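You operate a simulated robot arm through the tools that you are given. There is no shell and no other tool. Be economical: measure what you need, move in short steps, check, and stop when the job is done.

The job below is to be done with a simulated robot arm. You get a single attempt, and the scene is never put back.

JOB
Fetch the milk frother and set it in the bowl on the top of the white shelf unit.

It is judged by the outcome, as a careful person would: the job done as asked, and still so three seconds after it is handed in. It fails if anything else is knocked over, pushed out of place, dropped, spilled or broken.

ROBOT AND FRAMES
A 5-joint arm with a two-finger parallel gripper, fixed in place. Base frame: the origin is at the foot of the arm, x ahead of it, y to its left, z up; the work surface is at about z = 0. Lengths are in mm, angles in rad, forces in N, time in s.
With the tool pointing down near the work surface it reaches from about 260 to 680 mm from the base axis. Its first joint turns from -1.152 to 1.152 rad. The tool tilts only in the upright plane through the base axis and itself; it spins freely about its own axis. Payload 2.9 kg.
The TCP is the grasp point between the finger pads, 30 mm short of the fingertips. In the tool frame z runs along the fingers and y along their closing line. Largest opening 110 mm; finger width 20, thickness 10; the body of the gripper, 48 by 112 mm, starts 55 mm behind the TCP.
Orientation is that of the tool frame in the base frame, as [roll, pitch, yaw] about the fixed x, y, z axes, in that order (R = Rz(yaw) Ry(pitch) Rx(roll)). With the fingers straight down and closing along the base's y, the tool's x points along the base's -x, its y along +y and its z along -z.

CONTROLS
- The arm moves only by the tool jog_arm. Its argument "plan" is a list of rows, each a list of 3 entries, a list of its own where there are three numbers: the shift along the tool's x, y, z in units of 300 mm (1.0 is 300 mm), then the turn, a rotation vector about the tool's x, y, z in units of 120 degrees (1.0 is 120 degrees), then the opening, from 0 (shut) to 1 (fully open). In form: [[[dx, dy, dz], [rx, ry, rz], gripper], ...]. A call has 1 to 10 rows; each row is the pose to reach, as a shift and turn from the pose commanded when the call began, along the tool's axes at that moment. A call with a number of a shift or a turn outside -1 to 1 is refused whole. A row lasts 0.2 s, in which the tool goes at most 50 mm and 0.15 rad; a call with a longer step from one row to the next is refused whole, and so is a gripper value outside its range. A pose out of reach is approached as far as the arm can. The call stops where the force on the tool passes 40 N (or 10 N more than at its start, if that is more) or the arm is blocked; 0.2 s more then pass. Each finger travels about 108 mm/s and halts on what it meets, pressing with about 38 N; the grip force reading is that of the motor and also rises with nothing between the fingers. The clock runs only during rows and for 0.2 s after the last one: add rows that repeat a pose to give the fingers time. The reply holds the time, the measured pose of the TCP, the force on the tool along the base axes, the opening and the grip force, in the units named above and with some noise.
- Cameras (640 x 400 px; columns grow to the right, rows downward): "scene" is fixed at [33.1, -452.6, 599.4]; the picture's right is [0.79, -0.61, 0.00], its down [-0.37, -0.48, -0.79] and it looks along [0.49, 0.63, -0.61] (base axes); focal length 314 px, centre (320, 200). "wrist" rides on the gripper at [72, 17, -103] in the tool frame; the picture's right is [-0.23, 0.97, 0.00], its down [-0.76, -0.18, -0.62] and it looks along [-0.61, -0.14, 0.78] (tool axes); focal length 222 px, centre (320, 200). There is no depth. A picture from a camera that has moved, and an enlarged one, comes with that camera's place and axes in the base frame and with its lens.
- get_image(camera): a new picture of that camera. The clock stands still meanwhile.
- close_up(camera, box): a new picture of the part [left, top, right, bottom] of that camera's present view, enlarged. The clock stands still meanwhile.
- job_done(): hands the job in; it is judged then, once.

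Work in short steps. Places have to be worked out from the pictures, the camera data and where the tool is seen: move nearer, look again, correct. Check each grasp and each placing, and mend what went wrong. You have 90 turns and 46 pictures in all, those below and enlarged ones among them. Open the gripper and draw the arm clear of the work before you hand the job in, unless the task says otherwise; then end with one line.

The tools are called after ">>>" as name(argument=value, ...) on one line, values as JSON. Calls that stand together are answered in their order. jog_arm: Moves the arm, as the interface text tells. Its arguments: {"type":"object","properties":{"plan":{"type":"array","items":{"type":"array"}}},"required":["plan"]} The other tools are called the same way: get_image (camera) takes a picture; close_up (camera, box) takes an enlarged picture of a part of a camera's view; job_done () hands the job in.

At the start:

```text
clock: 0.0
ee_pos: [506.0, -114.2, 310.2]
orientation: [-3.141, -0.002, 3.141]
wrist_force: [-0.8, -0.3, 0.2]
gripper_width: 109.9
gripper_force: 0.0
```

scene: 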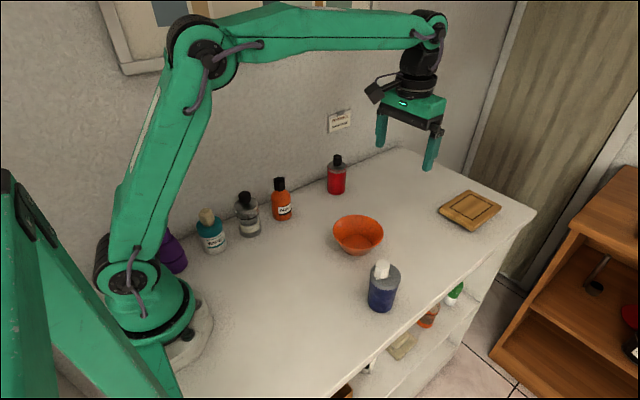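
wrist: 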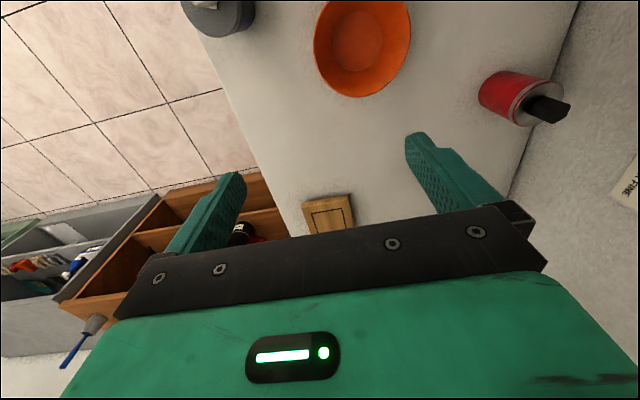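

The orange bowl is on the white unit's top, but I don't see an obvious frother. I'll enlarge parts of both views to find it.

>>> close_up(camera="scene", box=[480, 160, 640, 400])

>>> close_up(camera="wrist", box=[0, 160, 320, 380])

>>> close_up(camera="scene", box=[320, 230, 500, 400])

```text
1.67 times, centred on (560, 280) of scene
camera zoom: at [33.1, -452.6, 599.4], right [0.79, -0.61, 0.0], down [-0.37, -0.48, -0.79], along [0.49, 0.63, -0.61], focal length 522 px, centre (-80, 67)
```

zoom: 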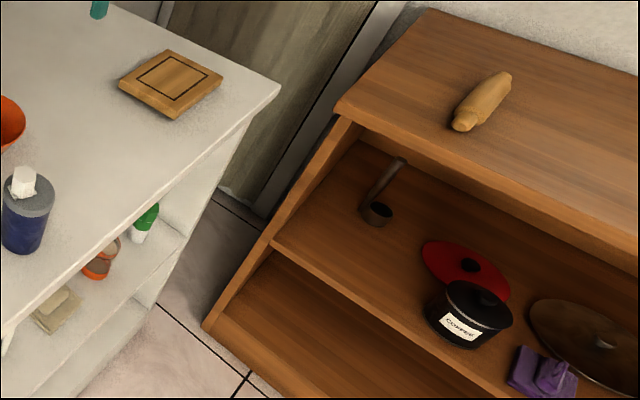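

```text
1.82 times, centred on (160, 270) of wrist
camera zoom: at [433.7, -97.7, 413.9], right [0.23, 0.97, 0.0], down [0.76, -0.18, 0.62], along [0.61, -0.14, -0.78], focal length 404 px, centre (611, 73)
```

zoom: 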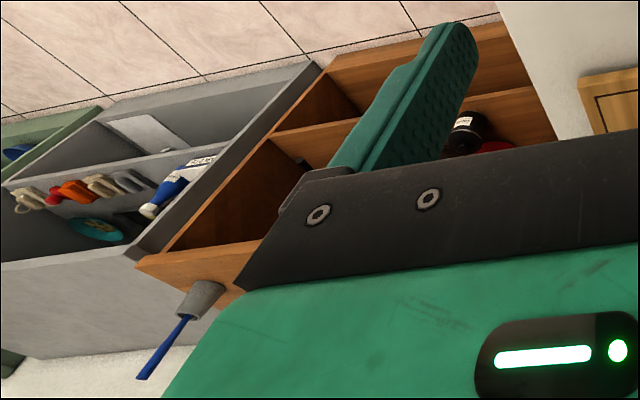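

```text
2.35 times, centred on (410, 315) of scene
camera zoom: at [33.1, -452.6, 599.4], right [0.79, -0.61, 0.0], down [-0.37, -0.48, -0.79], along [0.49, 0.63, -0.61], focal length 738 px, centre (108, -71)
```

zoom: 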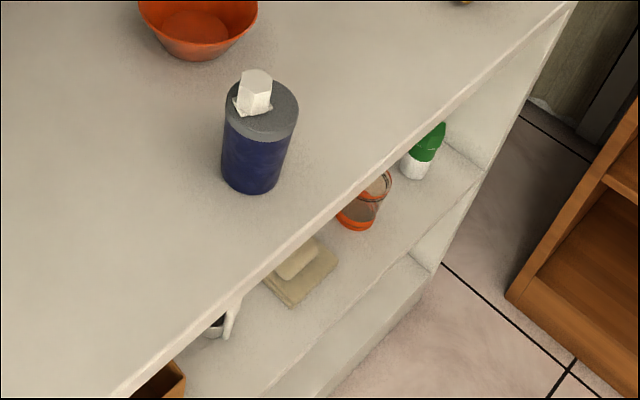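

Nothing is certain yet. I'll enlarge the objects on the top, plus the partly hidden ones on the shelf below.

>>> close_up(camera="scene", box=[150, 140, 310, 280])

>>> close_up(camera="scene", box=[330, 320, 450, 400])

>>> close_up(camera="scene", box=[310, 140, 430, 320])

```text
2.86 times, centred on (230, 210) of scene
camera zoom: at [33.1, -452.6, 599.4], right [0.79, -0.61, 0.0], down [-0.37, -0.48, -0.79], along [0.49, 0.63, -0.61], focal length 896 px, centre (577, 171)
```

zoom: 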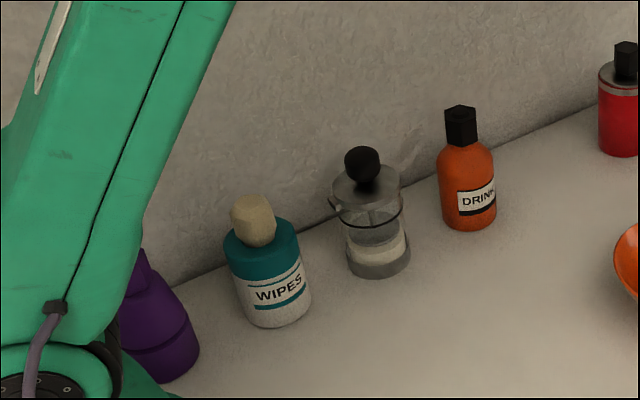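

```text
5.00 times, centred on (390, 360) of scene
camera zoom: at [33.1, -452.6, 599.4], right [0.79, -0.61, 0.0], down [-0.37, -0.48, -0.79], along [0.49, 0.63, -0.61], focal length 1567 px, centre (-30, -600)
```

zoom: 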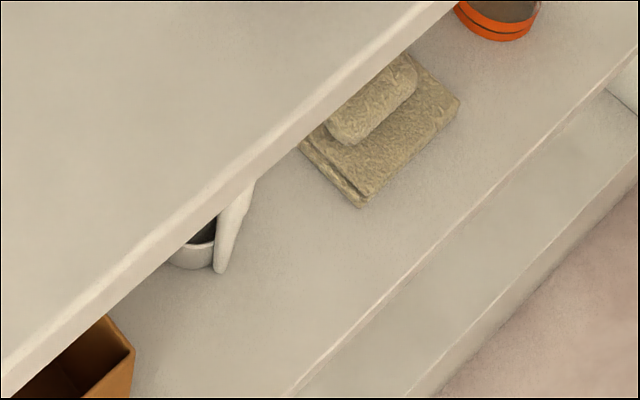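

```text
2.22 times, centred on (370, 230) of scene
camera zoom: at [33.1, -452.6, 599.4], right [0.79, -0.61, 0.0], down [-0.37, -0.48, -0.79], along [0.49, 0.63, -0.61], focal length 697 px, centre (209, 133)
```

zoom: 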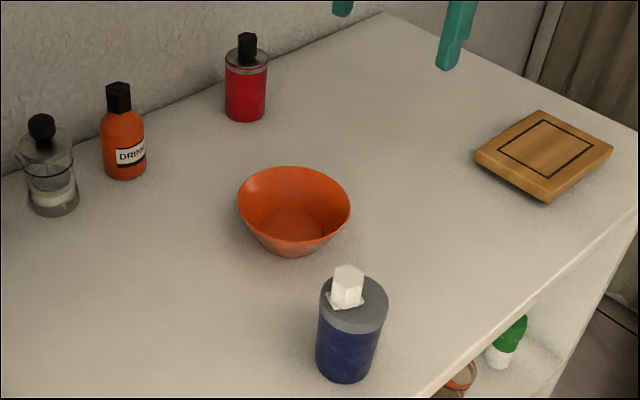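

The clear glass pump jug with the black knob and white milk looks like the manual milk frother, at roughly (274, 170), about 134 tall. The bowl is at about (463, -57). I'll move the wrist camera to view the frother from the -y side while staying high.

>>> jog_arm(plan=[[[0.062, 0.028, 0], [0, 0, -0.0714], 1], [[0.124, 0.056, 0], [0, 0, -0.1428], 1], [[0.186, 0.084, 0], [0, 0, -0.2142], 1], [[0.248, 0.112, 0], [0, 0, -0.2856], 1], [[0.31, 0.14, 0], [0, 0, -0.357], 1], [[0.372, 0.168, 0], [0, 0, -0.4284], 1], [[0.434, 0.196, 0], [0, 0, -0.4998], 1], [[0.496, 0.224, 0], [0, 0, -0.5712], 1], [[0.558, 0.252, 0], [0, 0, -0.6426], 1], [[0.62, 0.28, 0], [0, 0, -0.714], 1]])

>>> get_image(camera="wrist")

```text
clock: 2.2
ee_pos: [319.3, -29.9, 310.2]
orientation: [3.142, 0.001, -1.642]
wrist_force: [-0.9, 1.0, 0.1]
gripper_width: 110.1
gripper_force: 0.1
```

```text
37 pictures are left
camera wrist: at [297.6, -101.8, 413.7], right [-0.95, 0.3, 0.0], down [0.23, 0.75, 0.62], along [0.18, 0.6, -0.78], focal length 222 px, centre (320, 200)
```

wrist: 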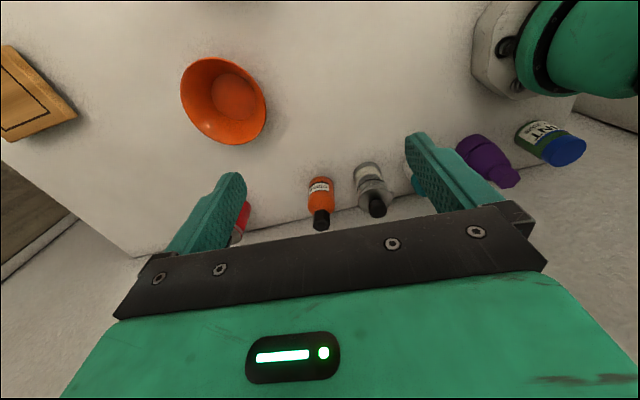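

The frother is visible near (370, 185). I'll enlarge that part, and the bowl as well.

>>> close_up(camera="wrist", box=[290, 140, 450, 240])

>>> close_up(camera="wrist", box=[144, 40, 304, 140])

```text
4.00 times, centred on (370, 190) of wrist
camera zoom: at [297.6, -101.8, 413.7], right [-0.95, 0.3, 0.0], down [0.23, 0.75, 0.62], along [0.18, 0.6, -0.78], focal length 888 px, centre (120, 240)
```

zoom: 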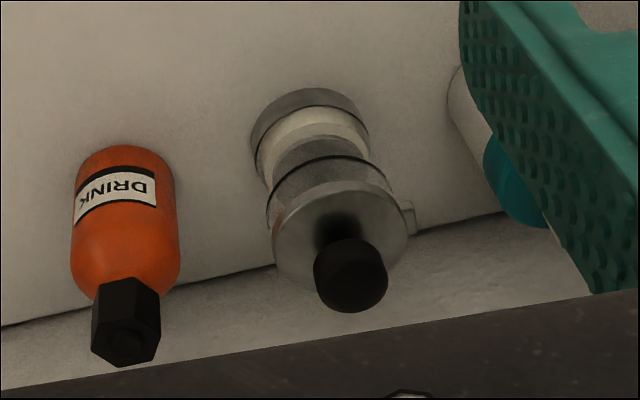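

```text
4.00 times, centred on (224, 90) of wrist
camera zoom: at [297.6, -101.8, 413.7], right [-0.95, 0.3, 0.0], down [0.23, 0.75, 0.62], along [0.18, 0.6, -0.78], focal length 888 px, centre (704, 640)
```

zoom: 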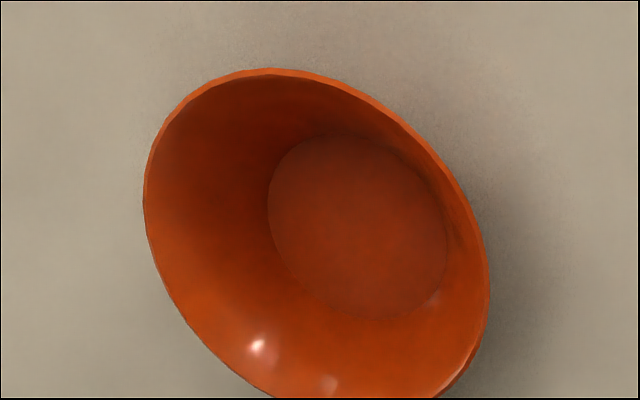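

The frother's axis sits at about (273, 172), with the lid near z 90 and a small spout toward -x. I'll move above it at the current height, turning so the fingers close tangentially, clear of the spout, the wall and the neighbouring bottles.

>>> jog_arm(plan=[[[-0.0826, 0.0253, 0], [0, 0, 0.0559], 1], [[-0.1652, 0.0506, 0], [0, 0, 0.1118], 1], [[-0.2479, 0.0759, 0], [0, 0, 0.1677], 1], [[-0.3305, 0.1012, 0], [0, 0, 0.2236], 1], [[-0.4131, 0.1266, 0], [0, 0, 0.2795], 1], [[-0.4957, 0.1519, 0], [0, 0, 0.3354], 1], [[-0.5784, 0.1772, 0], [0, 0, 0.3913], 1], [[-0.661, 0.2025, 0], [0, 0, 0.4475], 1], [[-0.661, 0.2025, 0], [0, 0, 0.4475], 1]])

>>> get_image(camera="wrist")

>>> get_image(camera="scene")

```text
clock: 4.2
ee_pos: [274.4, 172.1, 310.1]
orientation: [3.141, -0.001, -2.585]
wrist_force: [-0.4, -1.6, -1.1]
gripper_width: 109.9
gripper_force: 0.1
```

```text
34 pictures are left
camera wrist: at [203.7, 147.3, 414.4], right [-0.32, 0.95, 0.0], down [0.74, 0.25, 0.62], along [0.59, 0.2, -0.78], focal length 222 px, centre (320, 200)
```

wrist: 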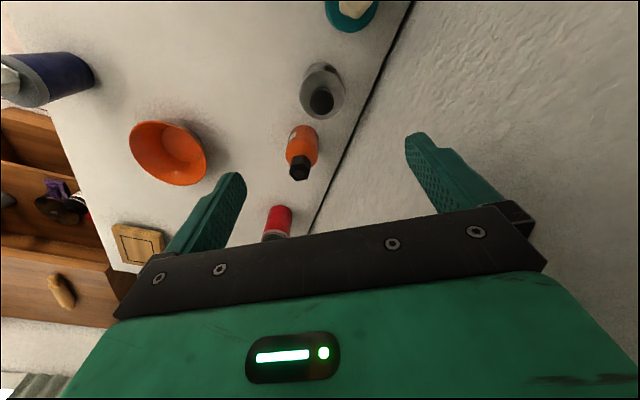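

```text
33 pictures are left
```

scene: 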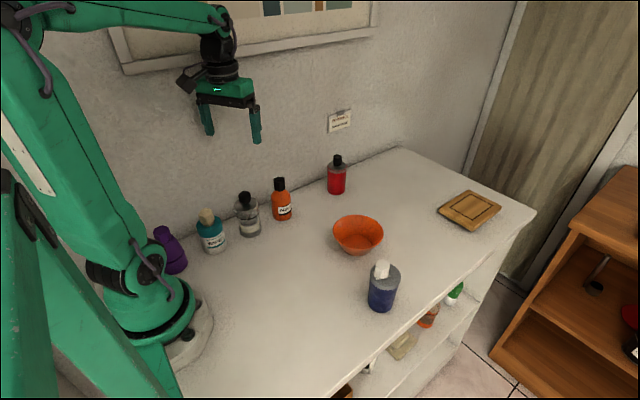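

The gripper is above the spot. I'll zoom in on the frother from this new viewpoint to refine its position.

>>> close_up(camera="wrist", box=[272, 50, 368, 130])

```text
5.00 times, centred on (320, 90) of wrist
camera zoom: at [203.7, 147.3, 414.4], right [-0.32, 0.95, 0.0], down [0.74, 0.25, 0.62], along [0.59, 0.2, -0.78], focal length 1111 px, centre (320, 750)
```

zoom: 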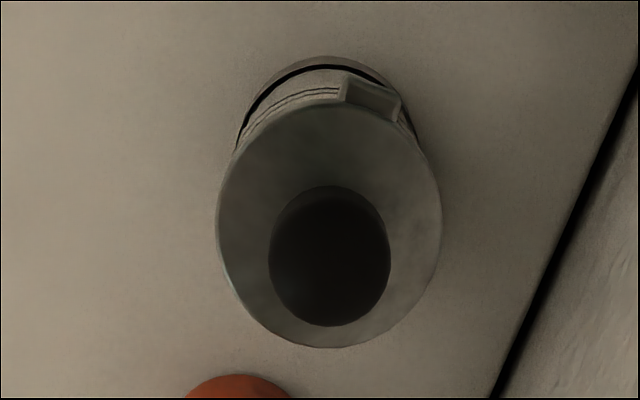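

The lid and knob both put the axis at about (275, 174). I'll descend part way to z = 130 with a small correction and look again.

>>> jog_arm(plan=[[[-0.0056, 0.004, 0.12], [0, 0, 0], 1], [[-0.0056, 0.004, 0.24], [0, 0, 0], 1], [[-0.0056, 0.004, 0.36], [0, 0, 0], 1], [[-0.0056, 0.004, 0.46], [0, 0, 0], 1], [[-0.0056, 0.004, 0.54], [0, 0, 0], 1], [[-0.0056, 0.004, 0.6], [0, 0, 0], 1], [[-0.0056, 0.004, 0.6], [0, 0, 0], 1]])

>>> get_image(camera="wrist")

>>> close_up(camera="scene", box=[160, 120, 320, 280])

```text
clock: 5.8
ee_pos: [274.9, 173.6, 129.6]
orientation: [3.141, 0.0, -2.584]
wrist_force: [-1.3, 0.4, -0.3]
gripper_width: 110.0
gripper_force: 0.0
```

```text
31 pictures are left
camera wrist: at [204.9, 148.5, 233.3], right [-0.32, 0.95, 0.0], down [0.74, 0.25, 0.62], along [0.59, 0.2, -0.78], focal length 222 px, centre (320, 200)
```

wrist: 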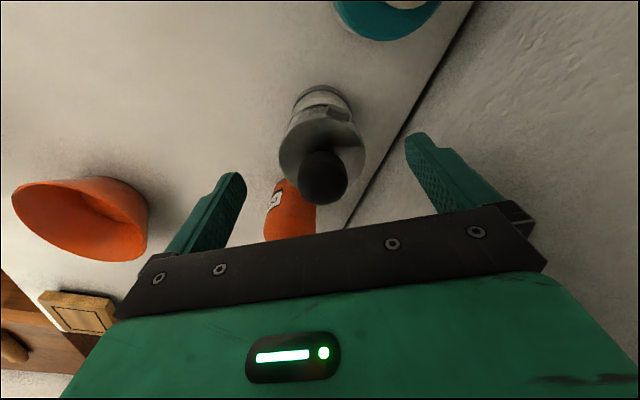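

```text
2.50 times, centred on (240, 200) of scene
camera zoom: at [33.1, -452.5, 599.4], right [0.79, -0.61, 0.0], down [-0.37, -0.48, -0.79], along [0.49, 0.63, -0.61], focal length 784 px, centre (520, 200)
```

zoom: 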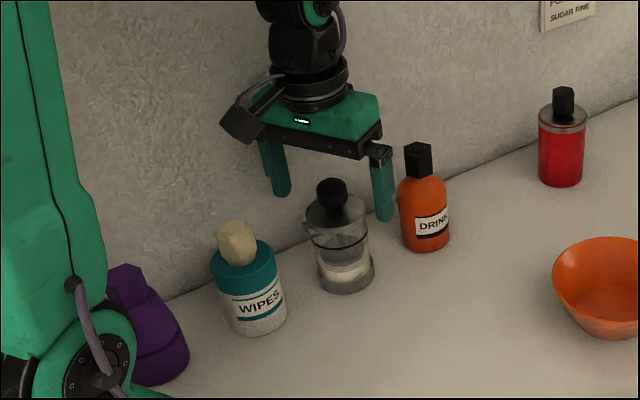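

Alignment looks good: knob at about (274, 174), fingers clear of the neighbours. I'll go down to z ≈ 88, watching the force for palm contact.

>>> jog_arm(plan=[[[0, 0, 0.04], [0, 0, 0], 1], [[0, 0, 0.08], [0, 0, 0], 1], [[0, 0, 0.11], [0, 0, 0], 1], [[0, 0, 0.139], [0, 0, 0], 1], [[0, 0, 0.139], [0, 0, 0], 1]])

>>> close_up(camera="scene", box=[190, 130, 310, 260])

```text
clock: 7.0
ee_pos: [275.6, 172.3, 88.5]
orientation: [-3.142, -0.001, -2.584]
wrist_force: [0.4, -0.8, -0.6]
gripper_width: 110.1
gripper_force: 0.1
```

```text
3.08 times, centred on (250, 195) of scene
camera zoom: at [33.1, -452.5, 599.4], right [0.79, -0.61, 0.0], down [-0.37, -0.48, -0.79], along [0.49, 0.63, -0.61], focal length 965 px, centre (535, 215)
```

zoom: 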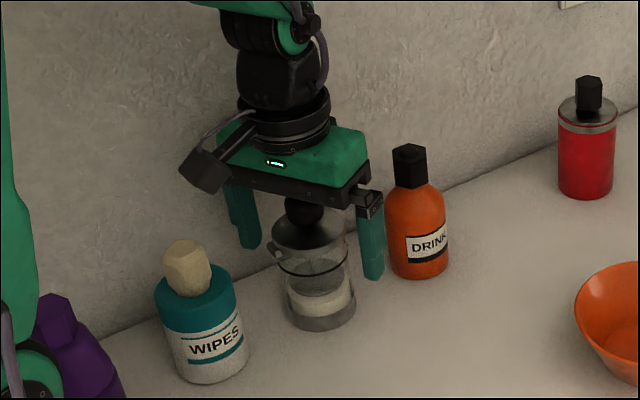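

No contact, and the knob is just under the palm with a little room. I'll lower 5 mm more and close on the frother.

>>> jog_arm(plan=[[[0, 0, 0.016], [0, 0, 0], 1], [[0, 0, 0.016], [0, 0, 0], 0.8], [[0, 0, 0.016], [0, 0, 0], 0.65], [[0, 0, 0.016], [0, 0, 0], 0.5], [[0, 0, 0.016], [0, 0, 0], 0.4], [[0, 0, 0.016], [0, 0, 0], 0.4]])

>>> close_up(camera="scene", box=[190, 130, 310, 260])

```text
clock: 8.4
ee_pos: [274.8, 174.2, 83.6]
orientation: [-3.14, 0.001, -2.583]
wrist_force: [-0.8, 0.0, -0.6]
gripper_width: 58.9
gripper_force: 38.3
```

```text
3.08 times, centred on (250, 195) of scene
camera zoom: at [33.1, -452.6, 599.4], right [0.79, -0.61, 0.0], down [-0.37, -0.48, -0.79], along [0.49, 0.63, -0.61], focal length 965 px, centre (535, 215)
```

zoom: 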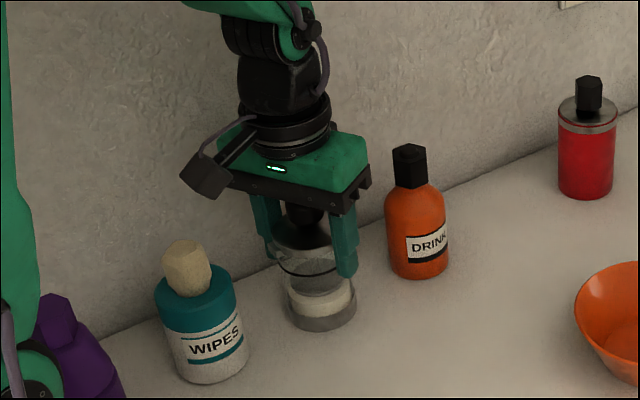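

Gripped at 58.9 mm width. I'll lift slowly by 40 mm and check that the whole jug comes along.

>>> jog_arm(plan=[[[0, 0, -0.02], [0, 0, 0], 0.4], [[0, 0, -0.05], [0, 0, 0], 0.4], [[0, 0, -0.08], [0, 0, 0], 0.4], [[0, 0, -0.11], [0, 0, 0], 0.4], [[0, 0, -0.14], [0, 0, 0], 0.4]])

>>> close_up(camera="scene", box=[190, 130, 310, 260])

```text
clock: 9.6
ee_pos: [276.3, 173.3, 125.6]
orientation: [3.141, -0.002, -2.583]
wrist_force: [0.2, -0.6, -1.1]
gripper_width: 58.7
gripper_force: 37.7
```

```text
3.08 times, centred on (250, 195) of scene
camera zoom: at [33.1, -452.5, 599.4], right [0.79, -0.61, 0.0], down [-0.37, -0.48, -0.79], along [0.49, 0.63, -0.61], focal length 965 px, centre (535, 215)
```

zoom: 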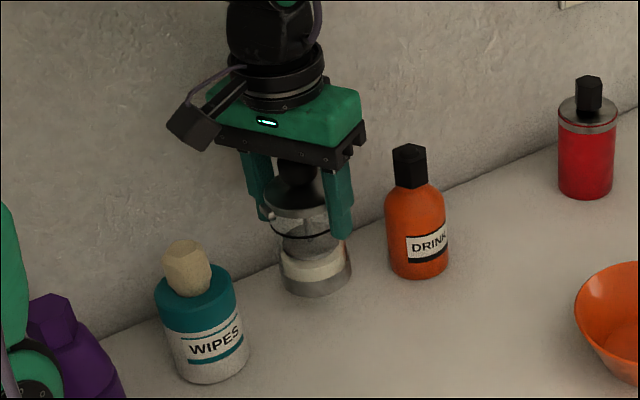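

The whole jug is held. I'll lift it to about z 276.

>>> jog_arm(plan=[[[0, 0, -0.07], [0, 0, 0], 0.4], [[0, 0, -0.16], [0, 0, 0], 0.4], [[0, 0, -0.26], [0, 0, 0], 0.4], [[0, 0, -0.36], [0, 0, 0], 0.4], [[0, 0, -0.44], [0, 0, 0], 0.4], [[0, 0, -0.5], [0, 0, 0], 0.4]])

```text
clock: 11.0
ee_pos: [275.3, 174.2, 276.5]
orientation: [3.139, 0.0, -2.584]
wrist_force: [0.1, 0.4, -0.5]
gripper_width: 58.3
gripper_force: 38.1
```

Now I'll carry it over the bowl at (465, -54), at constant height and orientation.

>>> jog_arm(plan=[[[-0.0068, -0.049, 0], [0, 0, 0], 0.4], [[-0.019, -0.137, 0], [0, 0, 0], 0.4], [[-0.034, -0.245, 0], [0, 0, 0], 0.4], [[-0.05, -0.362, 0], [0, 0, 0], 0.4], [[-0.0675, -0.49, 0], [0, 0, 0], 0.4], [[-0.085, -0.617, 0], [0, 0, 0], 0.4], [[-0.101, -0.734, 0], [0, 0, 0], 0.4], [[-0.116, -0.842, 0], [0, 0, 0], 0.4], [[-0.128, -0.93, 0], [0, 0, 0], 0.4], [[-0.135, -0.979, 0], [0, 0, 0], 0.4]])

>>> get_image(camera="wrist")

>>> get_image(camera="scene")

```text
clock: 13.2
ee_pos: [465.4, -52.5, 276.2]
orientation: [-3.141, 0.0, -2.581]
wrist_force: [0.6, 0.5, -0.8]
gripper_width: 58.6
gripper_force: 38.2
```

```text
26 pictures are left
camera wrist: at [395.0, -77.8, 379.7], right [-0.32, 0.95, 0.0], down [0.74, 0.25, 0.62], along [0.59, 0.2, -0.78], focal length 222 px, centre (320, 200)
```

wrist: 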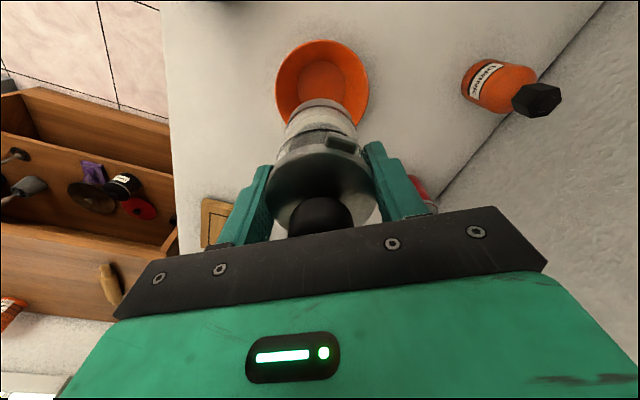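

```text
25 pictures are left
```

scene: 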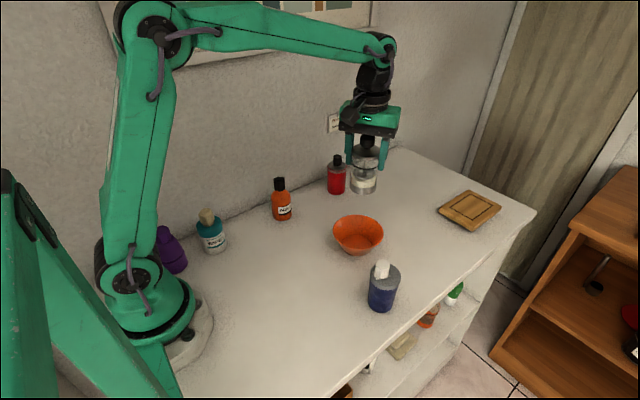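

Now I'll zoom into the bowl from both cameras to locate its centre accurately.

>>> close_up(camera="wrist", box=[256, 20, 384, 140])

>>> close_up(camera="scene", box=[310, 130, 406, 260])

```text
3.33 times, centred on (320, 80) of wrist
camera zoom: at [395.0, -77.8, 379.7], right [-0.32, 0.95, 0.0], down [0.74, 0.25, 0.62], along [0.59, 0.2, -0.78], focal length 740 px, centre (320, 600)
```

zoom: 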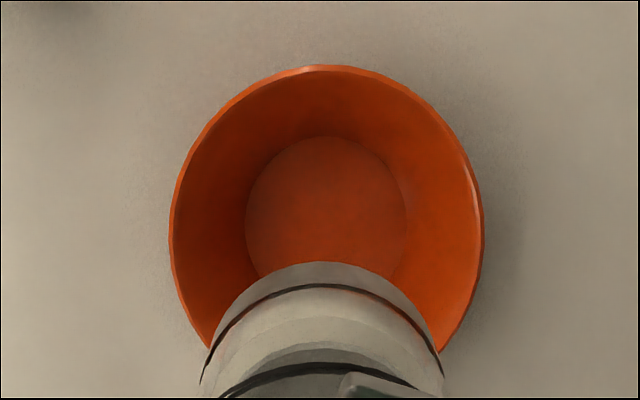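

```text
3.08 times, centred on (358, 195) of scene
camera zoom: at [33.1, -452.6, 599.4], right [0.79, -0.61, 0.0], down [-0.37, -0.48, -0.79], along [0.49, 0.63, -0.61], focal length 965 px, centre (203, 215)
```

zoom: 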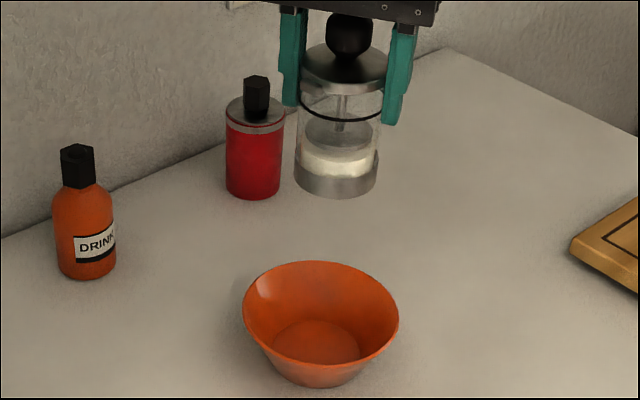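

The bowl's centre works out at about (469, -49), and the frother's axis is now about (467.5, -52.5). I'll shift by (+1.8, +3.5) and descend until the base is just above the rim.

>>> jog_arm(plan=[[[-0.0113, 0.0067, 0], [0, 0, 0], 0.4], [[-0.0113, 0.0067, 0.08], [0, 0, 0], 0.4], [[-0.0113, 0.0067, 0.18], [0, 0, 0], 0.4], [[-0.0113, 0.0067, 0.28], [0, 0, 0], 0.4], [[-0.0113, 0.0067, 0.35], [0, 0, 0], 0.4], [[-0.0113, 0.0067, 0.4], [0, 0, 0], 0.4], [[-0.0113, 0.0067, 0.4], [0, 0, 0], 0.4]])

>>> close_up(camera="wrist", box=[230, 40, 422, 160])

>>> close_up(camera="scene", box=[310, 160, 406, 260])

```text
clock: 14.8
ee_pos: [468.0, -50.4, 155.8]
orientation: [3.141, 0.0, -2.585]
wrist_force: [-0.3, -0.8, -1.2]
gripper_width: 58.5
gripper_force: 38.0
```

```text
3.33 times, centred on (326, 100) of wrist
camera zoom: at [397.2, -74.6, 259.2], right [-0.32, 0.95, 0.0], down [0.74, 0.25, 0.62], along [0.59, 0.2, -0.78], focal length 740 px, centre (300, 533)
```

zoom: 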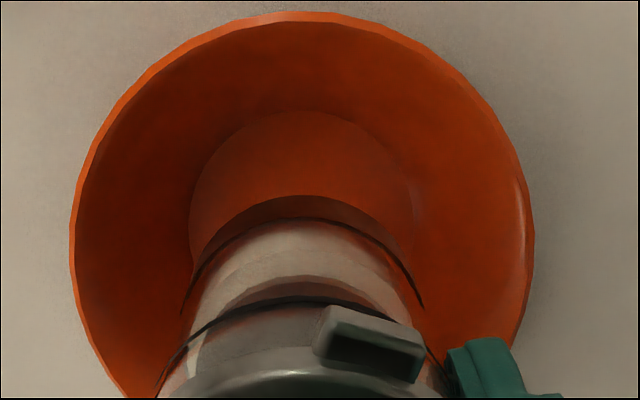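

```text
4.00 times, centred on (358, 210) of scene
camera zoom: at [33.1, -452.6, 599.4], right [0.79, -0.61, 0.0], down [-0.37, -0.48, -0.79], along [0.49, 0.63, -0.61], focal length 1254 px, centre (168, 160)
```

zoom: 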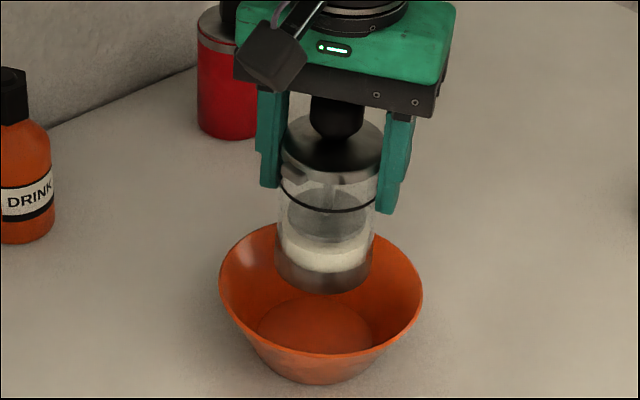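

Base and bowl floor centres now agree within 1 mm or so, and the base is at about z 72. I'll lower slowly to about z 10.

>>> jog_arm(plan=[[[0, 0, 0.04], [0, 0, 0], 0.4], [[0, 0, 0.08], [0, 0, 0], 0.4], [[0, 0, 0.12], [0, 0, 0], 0.4], [[0, 0, 0.15], [0, 0, 0], 0.4], [[0, 0, 0.175], [0, 0, 0], 0.4], [[0, 0, 0.195], [0, 0, 0], 0.4], [[0, 0, 0.205], [0, 0, 0], 0.4], [[0, 0, 0.205], [0, 0, 0], 0.4]])

>>> close_up(camera="scene", box=[310, 170, 406, 260])

```text
clock: 16.6
ee_pos: [466.2, -50.0, 94.3]
orientation: [-3.14, 0.001, -2.583]
wrist_force: [-0.4, 1.0, -2.8]
gripper_width: 58.6
gripper_force: 38.1
```

```text
4.44 times, centred on (358, 215) of scene
camera zoom: at [33.1, -452.6, 599.4], right [0.79, -0.61, 0.0], down [-0.37, -0.48, -0.79], along [0.49, 0.63, -0.61], focal length 1393 px, centre (151, 133)
```

zoom: 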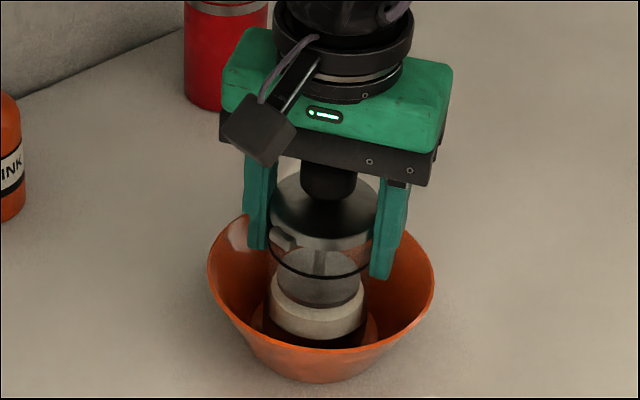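

No real contact yet and it sits well inside. I'll step down in tiny increments, watching the force.

>>> jog_arm(plan=[[[0, 0, 0.004], [0, 0, 0], 0.4], [[0, 0, 0.008], [0, 0, 0], 0.4], [[0, 0, 0.012], [0, 0, 0], 0.4], [[0, 0, 0.012], [0, 0, 0], 0.4]])

```text
clock: 17.6
ee_pos: [467.4, -50.2, 91.2]
orientation: [-3.141, -0.001, -2.585]
wrist_force: [-0.4, -0.2, -1.0]
gripper_width: 58.6
gripper_force: 37.7
```

>>> jog_arm(plan=[[[0, 0, 0.004], [0, 0, 0], 0.4], [[0, 0, 0.008], [0, 0, 0], 0.4], [[0, 0, 0.01], [0, 0, 0], 0.4], [[0, 0, 0.01], [0, 0, 0], 0.4]])

```text
clock: 18.6
ee_pos: [467.4, -50.0, 90.0]
orientation: [-3.141, 0.002, -2.582]
wrist_force: [-4.0, 1.2, 20.9]
gripper_width: 58.6
gripper_force: 38.3
```

It's resting on the bowl floor with 21 N of contact. I'll ease up about 1.5 mm to unload it, then open modestly.

>>> jog_arm(plan=[[[0, 0, -0.005], [0, 0, 0], 0.4], [[0, 0, -0.005], [0, 0, 0], 0.5], [[0, 0, -0.005], [0, 0, 0], 0.56], [[0, 0, -0.005], [0, 0, 0], 0.62], [[0, 0, -0.005], [0, 0, 0], 0.7], [[0, 0, -0.005], [0, 0, 0], 0.7]])

>>> close_up(camera="scene", box=[310, 170, 406, 260])

>>> get_image(camera="wrist")

```text
clock: 20.0
ee_pos: [467.6, -49.9, 89.4]
orientation: [3.14, -0.001, -2.584]
wrist_force: [0.3, 0.6, -0.4]
gripper_width: 77.1
gripper_force: 0.1
```

```text
4.44 times, centred on (358, 215) of scene
camera zoom: at [33.1, -452.6, 599.4], right [0.79, -0.61, 0.0], down [-0.37, -0.48, -0.79], along [0.49, 0.63, -0.61], focal length 1393 px, centre (151, 133)
```

zoom: 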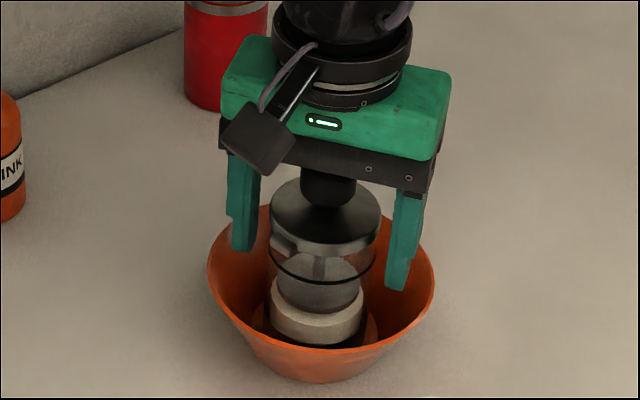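

```text
18 pictures are left
camera wrist: at [396.3, -74.6, 192.9], right [-0.32, 0.95, 0.0], down [0.74, 0.25, 0.62], along [0.59, 0.2, -0.78], focal length 222 px, centre (320, 200)
```

wrist: 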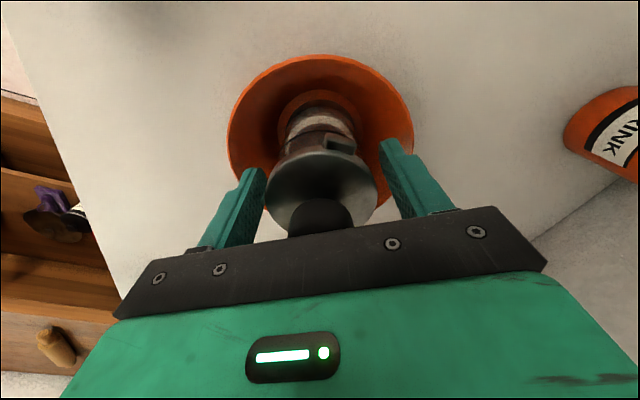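

Released, and the frother stands upright in the bowl with both fingers clear. I'll withdraw straight up, slowly at first.

>>> jog_arm(plan=[[[0, 0, -0.03], [0, 0, 0], 0.7], [[0, 0, -0.08], [0, 0, 0], 0.7], [[0, 0, -0.16], [0, 0, 0], 0.7], [[0, 0, -0.26], [0, 0, 0], 0.7], [[0, 0, -0.36], [0, 0, 0], 0.7], [[0, 0, -0.46], [0, 0, 0], 0.7], [[0, 0, -0.56], [0, 0, 0], 0.7], [[0, 0, -0.66], [0, 0, 0], 0.7]])

>>> get_image(camera="scene")

>>> close_up(camera="scene", box=[310, 170, 406, 260])

```text
clock: 21.8
ee_pos: [465.9, -50.8, 288.1]
orientation: [-3.141, -0.001, -2.584]
wrist_force: [0.4, 0.5, -0.1]
gripper_width: 77.0
gripper_force: 0.1
```

```text
17 pictures are left
```

scene: 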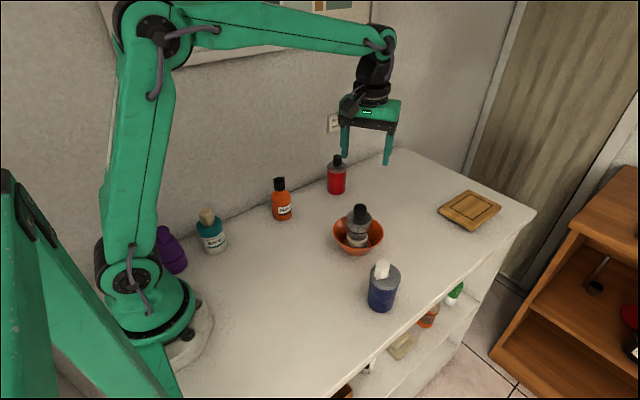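

```text
4.44 times, centred on (358, 215) of scene
camera zoom: at [33.1, -452.6, 599.4], right [0.79, -0.61, 0.0], down [-0.37, -0.48, -0.79], along [0.49, 0.63, -0.61], focal length 1393 px, centre (151, 133)
```

zoom: 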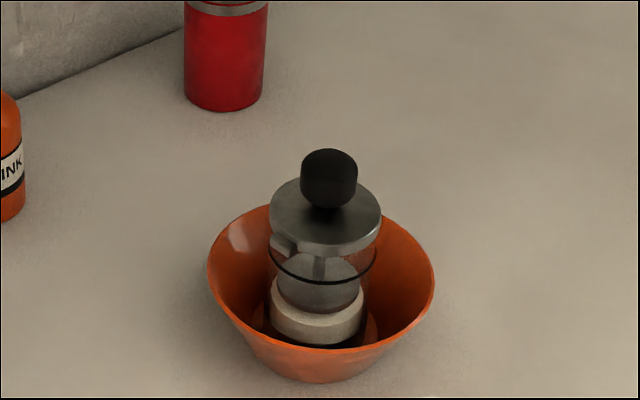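

The frother stands upright in the bowl, nothing else has moved, and the arm is well clear, so I'm handing in.

>>> job_done()

```text
The job is handed in.
```

The milk frother (the clear glass pump jug with the black knob) is standing upright in the orange bowl on top of the white shelf unit, the arm is drawn clear above it, and nothing else was disturbed.
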